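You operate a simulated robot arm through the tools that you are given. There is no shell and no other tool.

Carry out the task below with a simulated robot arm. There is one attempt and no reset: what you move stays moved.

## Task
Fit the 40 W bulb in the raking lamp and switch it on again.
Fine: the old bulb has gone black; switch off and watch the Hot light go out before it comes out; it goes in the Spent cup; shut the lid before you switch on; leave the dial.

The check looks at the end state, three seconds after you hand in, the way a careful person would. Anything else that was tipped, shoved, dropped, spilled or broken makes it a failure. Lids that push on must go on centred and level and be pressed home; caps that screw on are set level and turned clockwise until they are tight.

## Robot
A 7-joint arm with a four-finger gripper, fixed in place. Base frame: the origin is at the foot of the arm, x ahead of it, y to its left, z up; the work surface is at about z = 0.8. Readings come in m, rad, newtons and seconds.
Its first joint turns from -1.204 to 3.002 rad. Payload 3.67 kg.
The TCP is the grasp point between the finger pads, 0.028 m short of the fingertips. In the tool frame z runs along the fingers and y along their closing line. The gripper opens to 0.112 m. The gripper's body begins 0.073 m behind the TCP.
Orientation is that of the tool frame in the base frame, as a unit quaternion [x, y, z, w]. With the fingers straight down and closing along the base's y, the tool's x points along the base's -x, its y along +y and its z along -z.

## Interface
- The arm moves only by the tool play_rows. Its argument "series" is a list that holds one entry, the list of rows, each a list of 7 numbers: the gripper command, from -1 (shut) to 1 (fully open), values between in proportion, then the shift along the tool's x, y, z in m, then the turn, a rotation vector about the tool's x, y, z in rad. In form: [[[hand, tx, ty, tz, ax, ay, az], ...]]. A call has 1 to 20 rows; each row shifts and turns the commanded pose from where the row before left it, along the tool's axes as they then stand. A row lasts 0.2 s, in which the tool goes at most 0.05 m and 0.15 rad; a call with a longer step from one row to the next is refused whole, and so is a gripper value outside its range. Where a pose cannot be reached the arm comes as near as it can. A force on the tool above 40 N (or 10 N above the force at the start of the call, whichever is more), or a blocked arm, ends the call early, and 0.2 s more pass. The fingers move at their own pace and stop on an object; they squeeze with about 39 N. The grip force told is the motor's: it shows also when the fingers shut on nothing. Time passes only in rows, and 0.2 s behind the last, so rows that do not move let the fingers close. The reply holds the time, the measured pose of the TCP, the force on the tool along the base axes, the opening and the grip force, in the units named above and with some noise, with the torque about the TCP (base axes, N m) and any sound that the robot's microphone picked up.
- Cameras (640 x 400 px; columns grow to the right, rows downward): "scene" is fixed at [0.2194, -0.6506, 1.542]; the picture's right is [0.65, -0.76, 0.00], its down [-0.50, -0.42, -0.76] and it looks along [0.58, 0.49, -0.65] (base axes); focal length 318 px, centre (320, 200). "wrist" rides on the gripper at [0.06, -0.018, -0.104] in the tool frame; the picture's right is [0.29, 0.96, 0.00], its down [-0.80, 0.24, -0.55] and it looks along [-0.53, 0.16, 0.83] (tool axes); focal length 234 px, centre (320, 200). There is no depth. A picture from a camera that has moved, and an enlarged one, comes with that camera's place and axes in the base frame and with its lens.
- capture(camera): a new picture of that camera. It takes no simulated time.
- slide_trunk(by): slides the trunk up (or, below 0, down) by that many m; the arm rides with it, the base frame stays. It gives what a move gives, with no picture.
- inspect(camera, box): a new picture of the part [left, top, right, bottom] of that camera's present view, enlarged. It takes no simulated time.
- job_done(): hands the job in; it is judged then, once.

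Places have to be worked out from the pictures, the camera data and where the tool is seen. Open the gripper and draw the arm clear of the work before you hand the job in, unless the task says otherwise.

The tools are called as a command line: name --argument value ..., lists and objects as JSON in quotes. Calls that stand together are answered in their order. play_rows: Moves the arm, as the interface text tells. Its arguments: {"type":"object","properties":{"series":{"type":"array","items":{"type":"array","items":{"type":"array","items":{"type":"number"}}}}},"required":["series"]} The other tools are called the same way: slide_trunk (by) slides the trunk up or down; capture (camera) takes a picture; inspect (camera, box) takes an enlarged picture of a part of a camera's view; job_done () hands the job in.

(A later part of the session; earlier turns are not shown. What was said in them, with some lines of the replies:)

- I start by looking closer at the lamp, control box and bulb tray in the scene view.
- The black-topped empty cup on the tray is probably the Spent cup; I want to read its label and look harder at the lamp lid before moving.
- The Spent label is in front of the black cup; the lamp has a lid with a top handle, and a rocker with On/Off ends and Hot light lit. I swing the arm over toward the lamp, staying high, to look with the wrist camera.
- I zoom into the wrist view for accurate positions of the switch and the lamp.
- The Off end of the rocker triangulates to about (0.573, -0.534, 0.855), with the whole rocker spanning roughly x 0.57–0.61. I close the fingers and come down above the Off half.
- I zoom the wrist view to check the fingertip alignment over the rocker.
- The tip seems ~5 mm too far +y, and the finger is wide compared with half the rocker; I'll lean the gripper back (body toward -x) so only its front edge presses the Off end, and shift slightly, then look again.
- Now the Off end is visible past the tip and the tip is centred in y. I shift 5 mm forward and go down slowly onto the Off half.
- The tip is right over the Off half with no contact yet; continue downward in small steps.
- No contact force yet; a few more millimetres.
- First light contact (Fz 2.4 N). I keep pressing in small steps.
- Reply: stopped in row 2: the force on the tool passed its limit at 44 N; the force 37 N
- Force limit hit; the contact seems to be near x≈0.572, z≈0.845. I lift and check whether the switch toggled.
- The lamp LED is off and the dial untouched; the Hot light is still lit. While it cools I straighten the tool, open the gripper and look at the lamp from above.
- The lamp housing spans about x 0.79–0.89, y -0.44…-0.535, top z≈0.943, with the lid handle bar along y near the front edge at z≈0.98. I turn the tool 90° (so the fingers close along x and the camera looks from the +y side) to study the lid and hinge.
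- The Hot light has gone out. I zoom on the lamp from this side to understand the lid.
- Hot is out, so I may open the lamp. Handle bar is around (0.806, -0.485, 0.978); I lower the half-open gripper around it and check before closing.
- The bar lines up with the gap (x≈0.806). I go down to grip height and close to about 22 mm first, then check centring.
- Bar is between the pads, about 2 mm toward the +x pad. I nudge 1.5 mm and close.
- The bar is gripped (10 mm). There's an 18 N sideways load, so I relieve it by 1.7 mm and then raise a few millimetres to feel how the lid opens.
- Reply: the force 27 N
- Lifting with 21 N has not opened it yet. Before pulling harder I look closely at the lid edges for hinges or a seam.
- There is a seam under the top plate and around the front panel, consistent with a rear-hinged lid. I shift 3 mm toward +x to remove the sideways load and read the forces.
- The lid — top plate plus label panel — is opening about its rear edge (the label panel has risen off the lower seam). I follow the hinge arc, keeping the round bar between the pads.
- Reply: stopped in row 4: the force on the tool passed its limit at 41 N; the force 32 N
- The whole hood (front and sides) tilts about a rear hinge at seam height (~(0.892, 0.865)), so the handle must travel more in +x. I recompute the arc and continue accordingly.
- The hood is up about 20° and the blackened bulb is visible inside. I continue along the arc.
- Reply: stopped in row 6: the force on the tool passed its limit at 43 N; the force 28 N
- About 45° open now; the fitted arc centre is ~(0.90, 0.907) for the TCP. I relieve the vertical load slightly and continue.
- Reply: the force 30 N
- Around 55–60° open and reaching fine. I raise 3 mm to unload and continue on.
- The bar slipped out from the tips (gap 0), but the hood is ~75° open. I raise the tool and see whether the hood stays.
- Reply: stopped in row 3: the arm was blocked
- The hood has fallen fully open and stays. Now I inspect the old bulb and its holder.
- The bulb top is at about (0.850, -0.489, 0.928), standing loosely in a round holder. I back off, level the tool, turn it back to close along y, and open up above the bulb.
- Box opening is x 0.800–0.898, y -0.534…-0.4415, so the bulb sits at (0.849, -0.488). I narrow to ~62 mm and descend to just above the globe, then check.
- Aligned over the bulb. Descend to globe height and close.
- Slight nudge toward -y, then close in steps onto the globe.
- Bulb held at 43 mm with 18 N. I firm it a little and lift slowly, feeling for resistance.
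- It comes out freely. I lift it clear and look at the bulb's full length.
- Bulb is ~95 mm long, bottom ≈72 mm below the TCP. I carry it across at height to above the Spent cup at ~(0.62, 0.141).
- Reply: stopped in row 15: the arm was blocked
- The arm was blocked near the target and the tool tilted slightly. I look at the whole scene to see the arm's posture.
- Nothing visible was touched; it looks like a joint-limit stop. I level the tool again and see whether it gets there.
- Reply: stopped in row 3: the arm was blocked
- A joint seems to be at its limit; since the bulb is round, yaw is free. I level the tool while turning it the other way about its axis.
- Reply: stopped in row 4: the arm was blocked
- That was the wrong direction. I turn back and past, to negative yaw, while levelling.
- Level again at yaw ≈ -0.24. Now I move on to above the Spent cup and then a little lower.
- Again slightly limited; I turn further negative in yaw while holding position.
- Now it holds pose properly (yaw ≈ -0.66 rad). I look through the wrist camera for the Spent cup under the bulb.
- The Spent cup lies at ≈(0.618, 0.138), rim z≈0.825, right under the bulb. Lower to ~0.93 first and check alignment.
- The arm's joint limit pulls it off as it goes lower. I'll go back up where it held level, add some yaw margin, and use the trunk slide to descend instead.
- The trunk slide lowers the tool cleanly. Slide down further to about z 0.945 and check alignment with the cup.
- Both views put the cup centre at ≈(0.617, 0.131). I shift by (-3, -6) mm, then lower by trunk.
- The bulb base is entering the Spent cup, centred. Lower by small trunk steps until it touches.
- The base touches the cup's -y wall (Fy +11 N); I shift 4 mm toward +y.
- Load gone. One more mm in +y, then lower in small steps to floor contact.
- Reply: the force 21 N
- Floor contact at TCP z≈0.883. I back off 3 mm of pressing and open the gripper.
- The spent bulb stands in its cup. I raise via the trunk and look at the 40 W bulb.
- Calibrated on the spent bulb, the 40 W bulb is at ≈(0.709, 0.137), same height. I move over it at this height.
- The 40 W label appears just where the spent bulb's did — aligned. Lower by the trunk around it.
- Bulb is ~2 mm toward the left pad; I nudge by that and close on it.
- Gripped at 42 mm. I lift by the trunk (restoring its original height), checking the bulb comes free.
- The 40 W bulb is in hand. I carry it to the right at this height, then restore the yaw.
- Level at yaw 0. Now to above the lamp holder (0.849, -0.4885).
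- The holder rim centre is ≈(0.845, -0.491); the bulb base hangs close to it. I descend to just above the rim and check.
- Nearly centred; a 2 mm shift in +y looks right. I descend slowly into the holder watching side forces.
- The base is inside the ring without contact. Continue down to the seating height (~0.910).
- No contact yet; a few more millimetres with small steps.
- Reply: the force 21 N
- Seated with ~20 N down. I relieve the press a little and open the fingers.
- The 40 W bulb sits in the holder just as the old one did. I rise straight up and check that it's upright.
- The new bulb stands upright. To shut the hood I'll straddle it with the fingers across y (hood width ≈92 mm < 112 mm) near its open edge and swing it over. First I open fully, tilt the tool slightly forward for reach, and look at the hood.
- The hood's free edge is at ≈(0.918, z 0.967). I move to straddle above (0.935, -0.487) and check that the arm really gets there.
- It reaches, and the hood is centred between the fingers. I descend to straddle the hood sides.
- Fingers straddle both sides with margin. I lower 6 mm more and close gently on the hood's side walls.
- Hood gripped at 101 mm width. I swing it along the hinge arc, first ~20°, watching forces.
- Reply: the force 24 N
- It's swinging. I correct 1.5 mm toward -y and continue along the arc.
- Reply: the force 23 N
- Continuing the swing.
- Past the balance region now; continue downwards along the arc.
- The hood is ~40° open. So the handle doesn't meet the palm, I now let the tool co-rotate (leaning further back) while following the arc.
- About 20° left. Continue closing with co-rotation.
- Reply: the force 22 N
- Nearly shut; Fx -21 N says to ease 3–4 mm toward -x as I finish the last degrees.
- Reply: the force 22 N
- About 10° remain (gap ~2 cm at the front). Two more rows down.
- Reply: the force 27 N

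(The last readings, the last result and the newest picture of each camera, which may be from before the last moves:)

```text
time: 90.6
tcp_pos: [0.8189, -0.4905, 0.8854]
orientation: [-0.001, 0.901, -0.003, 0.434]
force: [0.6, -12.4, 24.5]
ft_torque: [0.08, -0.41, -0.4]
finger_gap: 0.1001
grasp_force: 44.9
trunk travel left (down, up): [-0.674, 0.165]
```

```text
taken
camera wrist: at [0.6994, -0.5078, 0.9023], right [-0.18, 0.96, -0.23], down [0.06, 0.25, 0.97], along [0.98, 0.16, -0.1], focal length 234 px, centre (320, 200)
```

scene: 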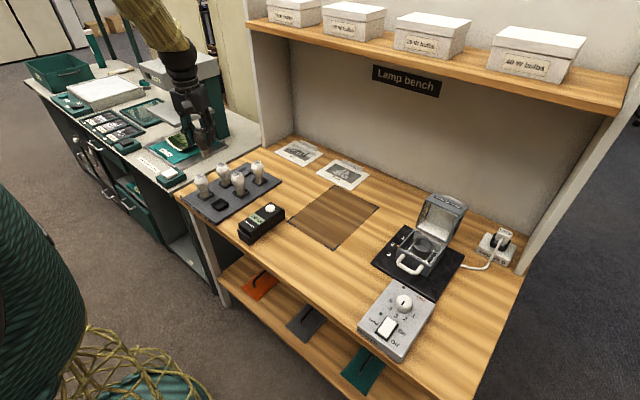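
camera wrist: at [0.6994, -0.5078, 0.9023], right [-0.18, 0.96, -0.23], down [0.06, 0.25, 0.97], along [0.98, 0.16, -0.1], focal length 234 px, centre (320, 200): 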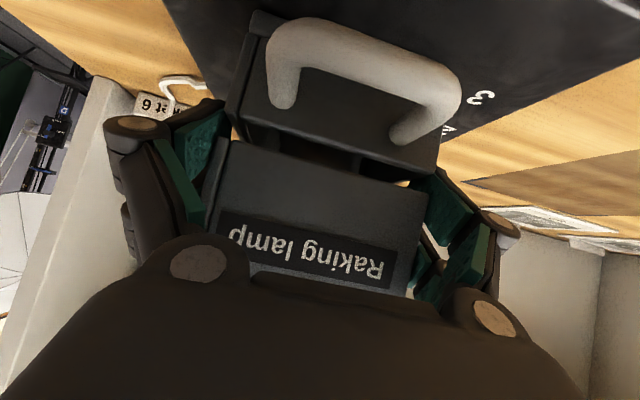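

Only a few millimetres remain. I open the fingers so the hood settles, and look.

play_rows --series '[[[0.8, 0, 0, 0, 0, 0, 0], [1, 0, 0, 0, 0, 0, 0], [1, 0, 0, 0, 0, 0, 0]]]'

capture --camera "wrist"

```text
time: 91.4
tcp_pos: [0.8189, -0.4902, 0.8804]
orientation: [-0.001, 0.902, -0.003, 0.431]
force: [-0.2, 0.0, 0.4]
ft_torque: [0.01, 0.0, 0.01]
finger_gap: 0.112
grasp_force: 0.0
trunk travel left (down, up): [-0.674, 0.165]
```

```text
taken
camera wrist: at [0.6985, -0.5077, 0.8992], right [-0.18, 0.96, -0.23], down [0.07, 0.24, 0.97], along [0.98, 0.16, -0.11], focal length 234 px, centre (320, 200)
```

wrist: 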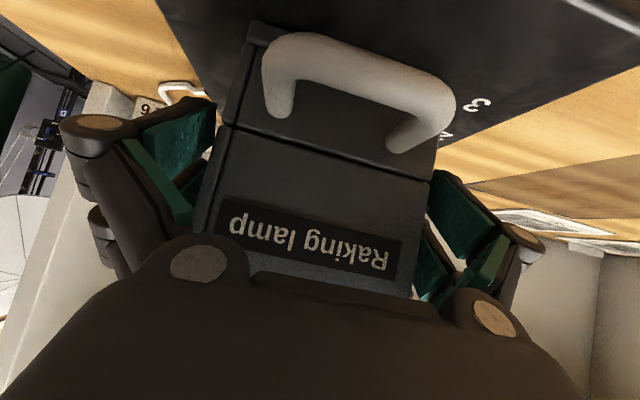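

The hood has settled shut with just its normal seam. I back straight out along the fingers, then raise and level the tool.

play_rows --series '[[[1, 0, 0, -0.04, 0, 0, 0], [1, 0, 0, -0.045, 0, 0, 0], [1, 0, 0, -0.045, 0, 0, 0], [1, 0, 0, -0.03, 0, 0.1, 0], [1, 0, 0, -0.03, 0, 0.15, 0], [1, 0, 0, -0.02, 0, 0.15, 0], [1, 0, 0, -0.02, 0, 0.15, 0], [1, 0, 0, 0, 0, 0.15, 0], [1, 0, 0, 0, 0, 0.15, 0], [1, 0, 0, 0, 0, 0.041, 0], [1, 0, 0, 0, 0, 0, 0]]]'

capture --camera "wrist"

capture --camera "scene"

```text
time: 93.8
tcp_pos: [0.6518, -0.4881, 1.0351]
orientation: [0.001, 1.0, -0.003, 0.001]
force: [0.3, -0.2, 0.4]
ft_torque: [0.04, 0.0, 0.01]
finger_gap: 0.1118
grasp_force: 0.0
trunk travel left (down, up): [-0.674, 0.165]
```

```text
taken
camera wrist: at [0.5902, -0.5056, 1.1399], right [-0.29, 0.96, -0.01], down [0.8, 0.24, 0.55], along [0.53, 0.16, -0.83], focal length 234 px, centre (320, 200)
```

wrist: 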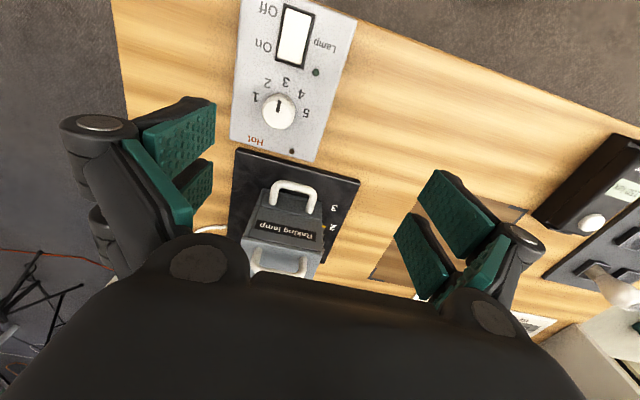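

```text
taken
```

scene: 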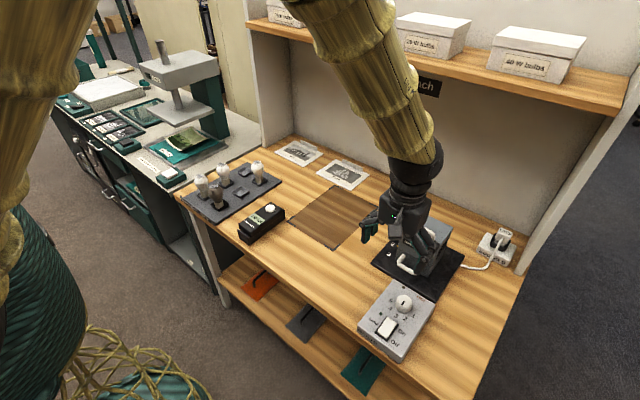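

The hood appears shut and the pointer still at 2. I close the fingers, move over toward the On end of the rocker, and check the lid in the scene view on the way.

play_rows --series '[[[-1, 0.0173, -0.016, 0, 0, 0, 0], [-1, 0.0173, -0.016, 0, 0, 0, 0], [-1, 0.0173, -0.016, 0.02, 0, 0, 0], [-1, 0, 0, 0.03, 0, 0, 0], [-1, 0, 0, 0.02, 0, 0.15, 0], [-1, 0, 0, 0.0, 0, 0.15, 0], [-1, 0, 0, 0, 0, 0, 0]]]'

inspect --camera "scene" --box '[360, 190, 480, 360]'

inspect --camera "scene" --box '[395, 205, 465, 285]'

capture --camera "wrist"

```text
time: 95.4
tcp_pos: [0.5984, -0.5385, 0.9652]
orientation: [0.0, 0.989, -0.003, -0.15]
force: [-0.5, 0.2, -0.3]
ft_torque: [-0.02, 0.02, -0.02]
finger_gap: 0.0001
grasp_force: 36.0
trunk travel left (down, up): [-0.674, 0.165]
```

```text
2.35 times, centred on (420, 275) of scene
camera zoom: at [0.2194, -0.6506, 1.542], right [0.65, -0.76, 0.0], down [-0.5, -0.42, -0.76], along [0.58, 0.49, -0.65], focal length 748 px, centre (85, 24)
```

zoom: 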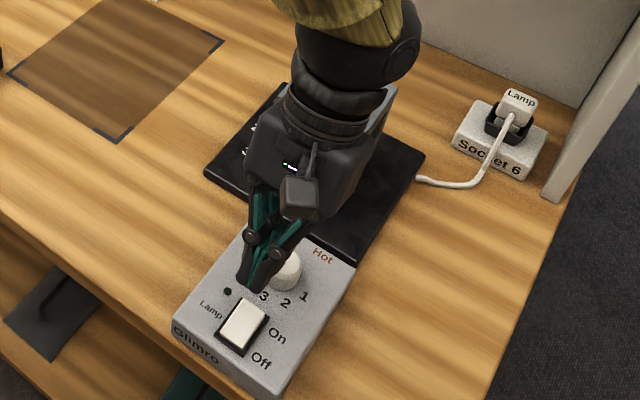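

```text
5.00 times, centred on (430, 245) of scene
camera zoom: at [0.2194, -0.6506, 1.542], right [0.65, -0.76, 0.0], down [-0.5, -0.42, -0.76], along [0.58, 0.49, -0.65], focal length 1589 px, centre (-230, -25)
```

zoom: 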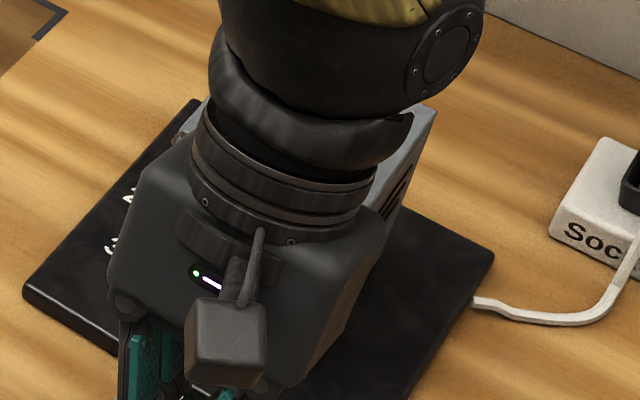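

```text
taken
camera wrist: at [0.5708, -0.5549, 1.0831], right [-0.27, 0.96, 0.08], down [0.93, 0.24, 0.29], along [0.26, 0.15, -0.95], focal length 234 px, centre (320, 200)
```

wrist: 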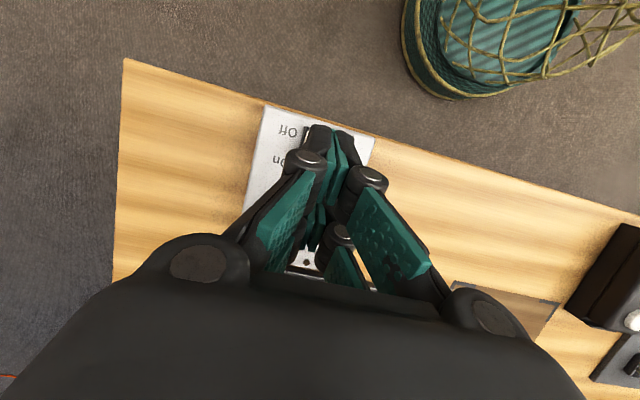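

The gripper hides the lamp in this view; before switching on I want a clear look that the lid is really home, so I move aside first.

play_rows --series '[[[-1, 0, 0.048, 0, 0, 0, 0], [-1, 0, 0.048, 0, 0, 0, 0], [-1, 0, 0.048, 0, 0, 0, 0], [-1, 0, 0.048, 0, 0, 0, 0], [-1, 0, 0.048, 0, 0, 0, 0], [-1, 0, 0.048, 0, 0, 0, 0]]]'

inspect --camera "scene" --box '[395, 205, 465, 285]'

capture --camera "scene"

```text
time: 96.8
tcp_pos: [0.6001, -0.2481, 0.9649]
orientation: [0.0, 0.989, -0.004, -0.148]
force: [-0.1, 0.8, 0.2]
ft_torque: [-0.04, -0.01, 0.01]
finger_gap: 0.0
grasp_force: 36.5
trunk travel left (down, up): [-0.674, 0.165]
```

```text
5.00 times, centred on (430, 245) of scene
camera zoom: at [0.2194, -0.6506, 1.542], right [0.65, -0.76, 0.0], down [-0.5, -0.42, -0.76], along [0.58, 0.49, -0.65], focal length 1589 px, centre (-230, -25)
```

zoom: 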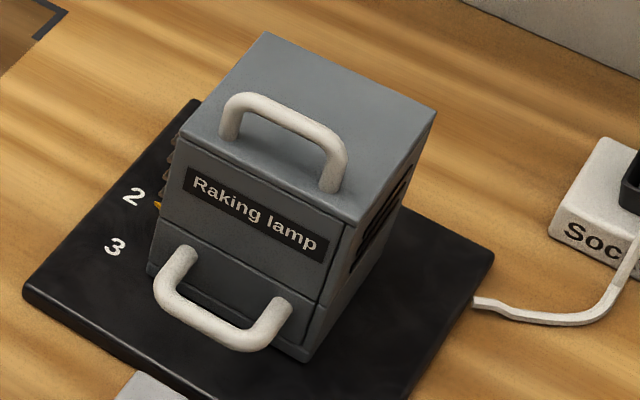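

```text
taken
```

scene: 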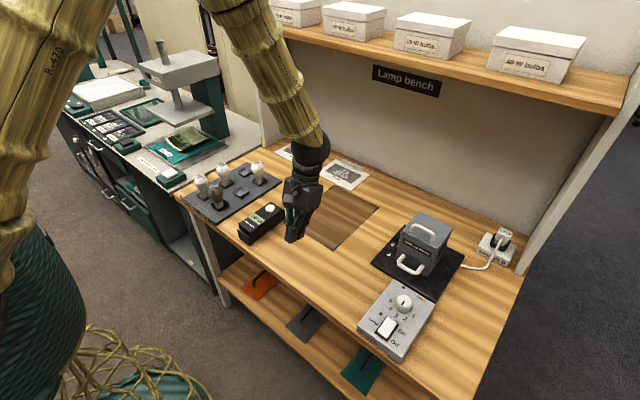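

The lid looks exactly as at the start — fully shut, pointer at 2. Now back over the rocker's On end and down close to it.

play_rows --series '[[[-1, 0, -0.048, 0, 0, 0, 0], [-1, 0, -0.048, 0, 0, 0, 0], [-1, 0, -0.048, 0, 0, 0, 0], [-1, 0, -0.048, 0, 0, 0, 0], [-1, 0, -0.048, 0, 0, 0, 0], [-1, 0, -0.048, 0, 0, 0, 0], [-1, -0.0103, 0.0015, 0.0334, 0, 0, 0], [-1, -0.0089, 0, 0.0287, 0, 0, 0], [-1, 0, 0, 0, 0, 0, 0]]]'

inspect --camera "scene" --box '[350, 260, 450, 360]'

inspect --camera "wrist" --box '[230, 60, 400, 270]'

```text
time: 98.8
tcp_pos: [0.6, -0.5357, 0.901]
orientation: [0.001, 0.989, -0.003, -0.148]
force: [1.0, 0.3, -0.5]
ft_torque: [-0.03, 0.0, 0.07]
finger_gap: 0.0
grasp_force: 36.0
trunk travel left (down, up): [-0.674, 0.165]
```

```text
4.00 times, centred on (400, 310) of scene
camera zoom: at [0.2194, -0.6506, 1.542], right [0.65, -0.76, 0.0], down [-0.5, -0.42, -0.76], along [0.58, 0.49, -0.65], focal length 1272 px, centre (0, -240)
```

zoom: 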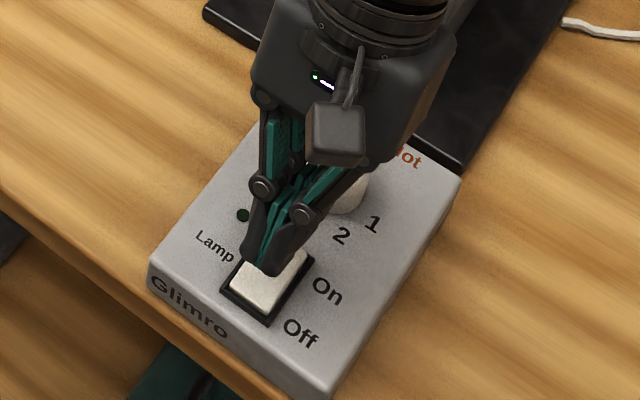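

```text
1.90 times, centred on (315, 165) of wrist
camera zoom: at [0.5728, -0.5525, 1.0179], right [-0.28, 0.96, 0.08], down [0.92, 0.24, 0.29], along [0.26, 0.15, -0.95], focal length 446 px, centre (330, 267)
```

zoom: 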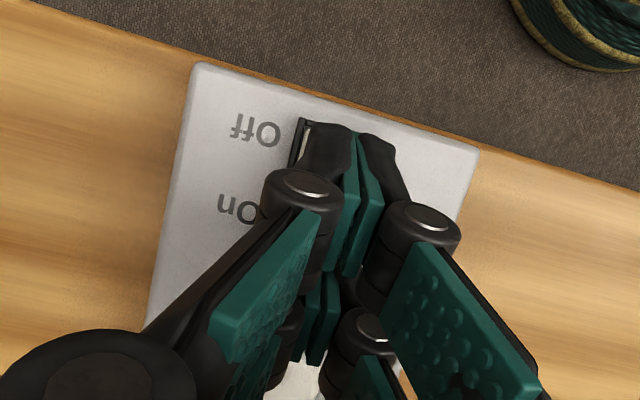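

The tip is over the On half. Shift 2 mm further +x and press down in small steps.

play_rows --series '[[[-1, -0.0051, 0, 0.0099, 0, 0, 0], [-1, -0.0027, 0, 0.0086, 0, 0, 0], [-1, -0.0006, 0, 0.0019, 0, 0, 0], [-1, -0.0006, 0, 0.0019, 0, 0, 0], [-1, -0.0006, 0, 0.0019, 0, 0, 0]]]'

inspect --camera "scene" --box '[350, 260, 450, 360]'

```text
time: 100.0
tcp_pos: [0.6027, -0.5362, 0.8747]
orientation: [0.0, 0.989, -0.003, -0.147]
force: [-0.2, -0.3, 4.3]
ft_torque: [0.02, -0.05, 0.01]
finger_gap: 0.0
grasp_force: 35.4
trunk travel left (down, up): [-0.674, 0.165]
```

```text
4.00 times, centred on (400, 310) of scene
camera zoom: at [0.2194, -0.6506, 1.542], right [0.65, -0.76, 0.0], down [-0.5, -0.42, -0.76], along [0.58, 0.49, -0.65], focal length 1272 px, centre (0, -240)
```

zoom: 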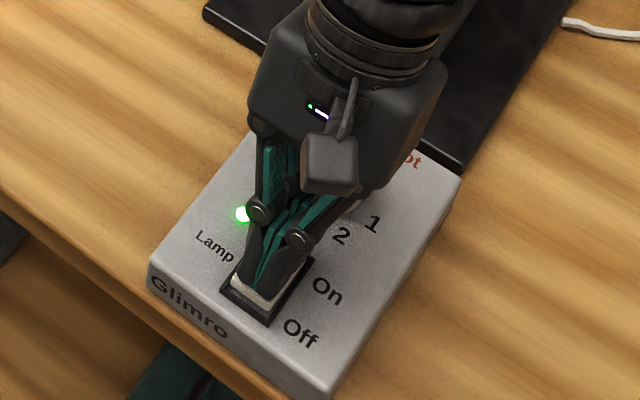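

The Lamp LED is green. I lift straight off, back away and check that it stays on.

play_rows --series '[[[-1, 0.003, 0, -0.0095, 0, 0, 0], [-1, 0.009, 0, -0.029, 0, 0, 0], [-1, 0.012, 0, -0.04, 0, 0, 0], [-1, 0.012, 0, -0.04, 0, 0, 0], [-1, 0, 0.048, 0, 0, -0.15, 0], [-1, 0, 0.048, 0, 0, -0.147, 0], [0, 0, 0.048, 0, 0, 0, 0], [1, 0, 0.048, 0, 0, 0, 0], [1, 0, 0.048, 0, 0, 0, 0], [1, 0.01, 0.048, -0.02, 0, 0, 0], [1, 0.01, 0.048, -0.02, 0, 0, 0]]]'

capture --camera "scene"

inspect --camera "scene" --box '[350, 205, 470, 365]'

inspect --camera "scene" --box '[170, 140, 290, 250]'

```text
refused: row 10 steps farther than a row can; nothing moved
```

```text
taken
```

scene: 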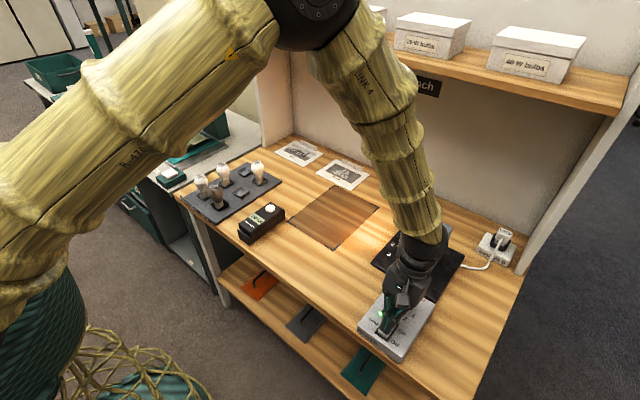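

```text
2.50 times, centred on (410, 285) of scene
camera zoom: at [0.2194, -0.6506, 1.542], right [0.65, -0.76, 0.0], down [-0.5, -0.42, -0.76], along [0.58, 0.49, -0.65], focal length 795 px, centre (95, -12)
```

zoom: 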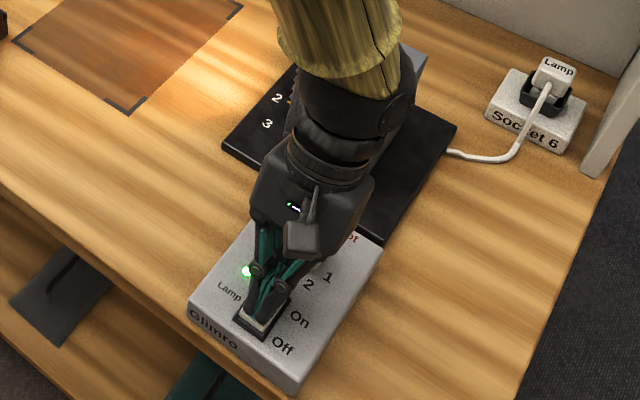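

```text
3.64 times, centred on (230, 195) of scene
camera zoom: at [0.2194, -0.6506, 1.542], right [0.65, -0.76, 0.0], down [-0.5, -0.42, -0.76], along [0.58, 0.49, -0.65], focal length 1156 px, centre (647, 218)
```

zoom: 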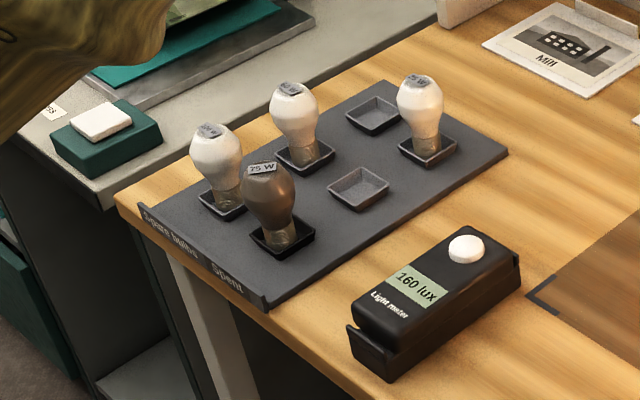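

One row was too long and nothing moved; the light meter already reads 160 lux as before. I retract with shorter rows.

play_rows --series '[[[-1, 0.003, 0, -0.0095, 0, 0, 0], [-1, 0.009, 0, -0.029, 0, 0, 0], [-1, 0.012, 0, -0.04, 0, 0, 0], [-1, 0.012, 0, -0.04, 0, 0, 0], [-1, 0, 0.045, 0, 0, -0.147, 0], [-1, 0, 0.045, 0, 0, -0.147, 0], [0, 0, 0.045, 0, 0, 0, 0], [1, 0, 0.045, 0, 0, 0, 0], [1, 0, 0.045, 0, 0, 0, 0], [1, 0.01, 0.04, -0.02, 0, 0, 0], [1, 0.01, 0.04, -0.02, 0, 0, 0]]]'

capture --camera "scene"

inspect --camera "scene" --box '[350, 205, 470, 365]'

inspect --camera "scene" --box '[350, 275, 450, 365]'

```text
time: 102.4
tcp_pos: [0.583, -0.229, 1.0375]
orientation: [0.0, 1.0, -0.004, -0.001]
force: [-0.2, 0.8, 0.6]
ft_torque: [-0.05, 0.01, -0.01]
finger_gap: 0.1122
grasp_force: 0.0
trunk travel left (down, up): [-0.674, 0.165]
```

```text
taken
```

scene: 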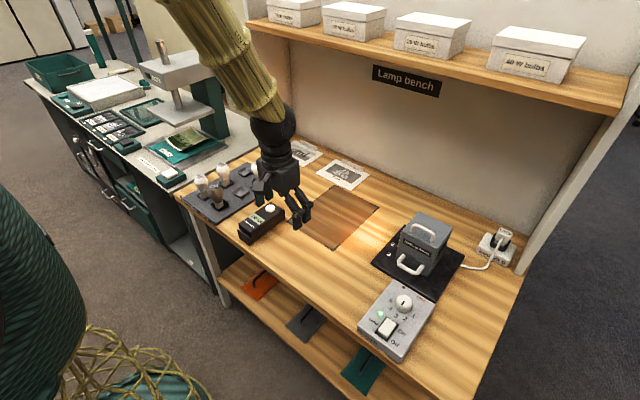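

```text
2.50 times, centred on (410, 285) of scene
camera zoom: at [0.2194, -0.6506, 1.542], right [0.65, -0.76, 0.0], down [-0.5, -0.42, -0.76], along [0.58, 0.49, -0.65], focal length 795 px, centre (95, -12)
```

zoom: 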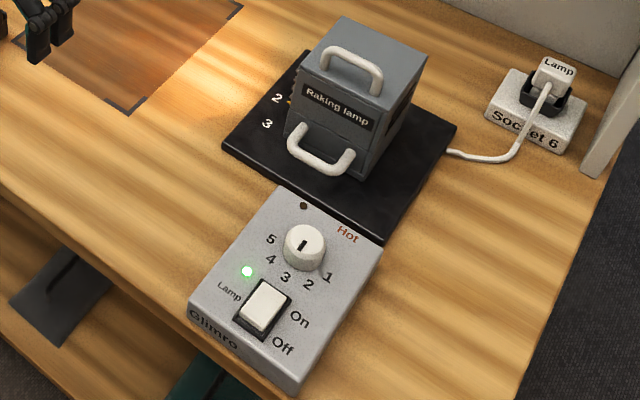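

```text
4.44 times, centred on (400, 320) of scene
camera zoom: at [0.2194, -0.6506, 1.542], right [0.65, -0.76, 0.0], down [-0.5, -0.42, -0.76], along [0.58, 0.49, -0.65], focal length 1413 px, centre (-36, -333)
```

zoom: 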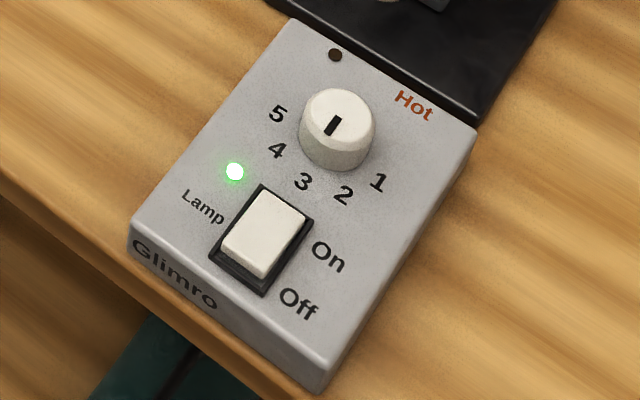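

The lamp is lit, its LED green and light falling on the bench; the lid is shut, the dial is unchanged and the spent bulb is in its cup. I raise the arm clear before handing in.

play_rows --series '[[[1, 0.01, 0, -0.04, 0, 0, 0], [1, 0.01, 0, -0.04, 0, 0, 0], [1, 0, 0, 0, 0, 0, 0]]]'

capture --camera "scene"

```text
time: 103.2
tcp_pos: [0.5648, -0.2287, 1.1164]
orientation: [0.0, 1.0, -0.003, -0.003]
force: [0.6, 0.3, 0.5]
ft_torque: [-0.02, 0.01, 0.03]
finger_gap: 0.1121
grasp_force: 0.1
trunk travel left (down, up): [-0.674, 0.165]
```

```text
taken
```

scene: 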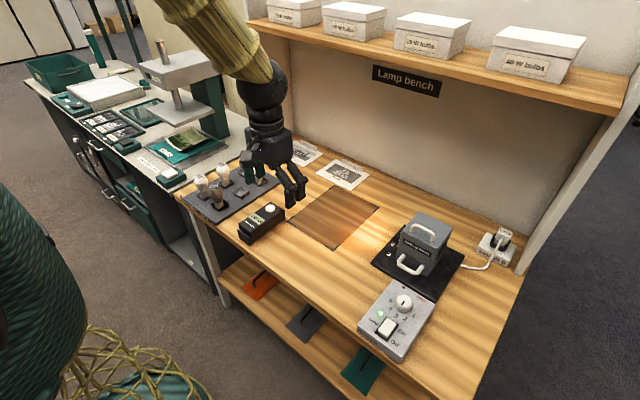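

Everything is in its place, the gripper is open and the arm is clear. I hand the job in.

job_done

```text
The job is handed in.
```

The 40 W bulb is in the raking lamp and the lamp is switched on again. I've handed the job in, and no result has come back.

- **Old bulb:** I switched off and waited for the Hot light to go out before opening the lamp. The blackened 75 W bulb lifted straight out and now stands in the Spent cup.
- **New bulb:** The 40 W bulb is seated in the holder. I shut the lid before switching on, and in the pictures it looks just as it did at the start.
- **Lamp and dial:** The lamp's green light is on and the light meter is back at 160 lux, as before. The dial and the lamp's position at 2 look unchanged.

Nothing else looks tipped or moved in the last pictures. The lid slipped from the gripper near the end of opening and fell back to its stop. It also dropped the last few millimetres when I shut it. I saw no damage from either.
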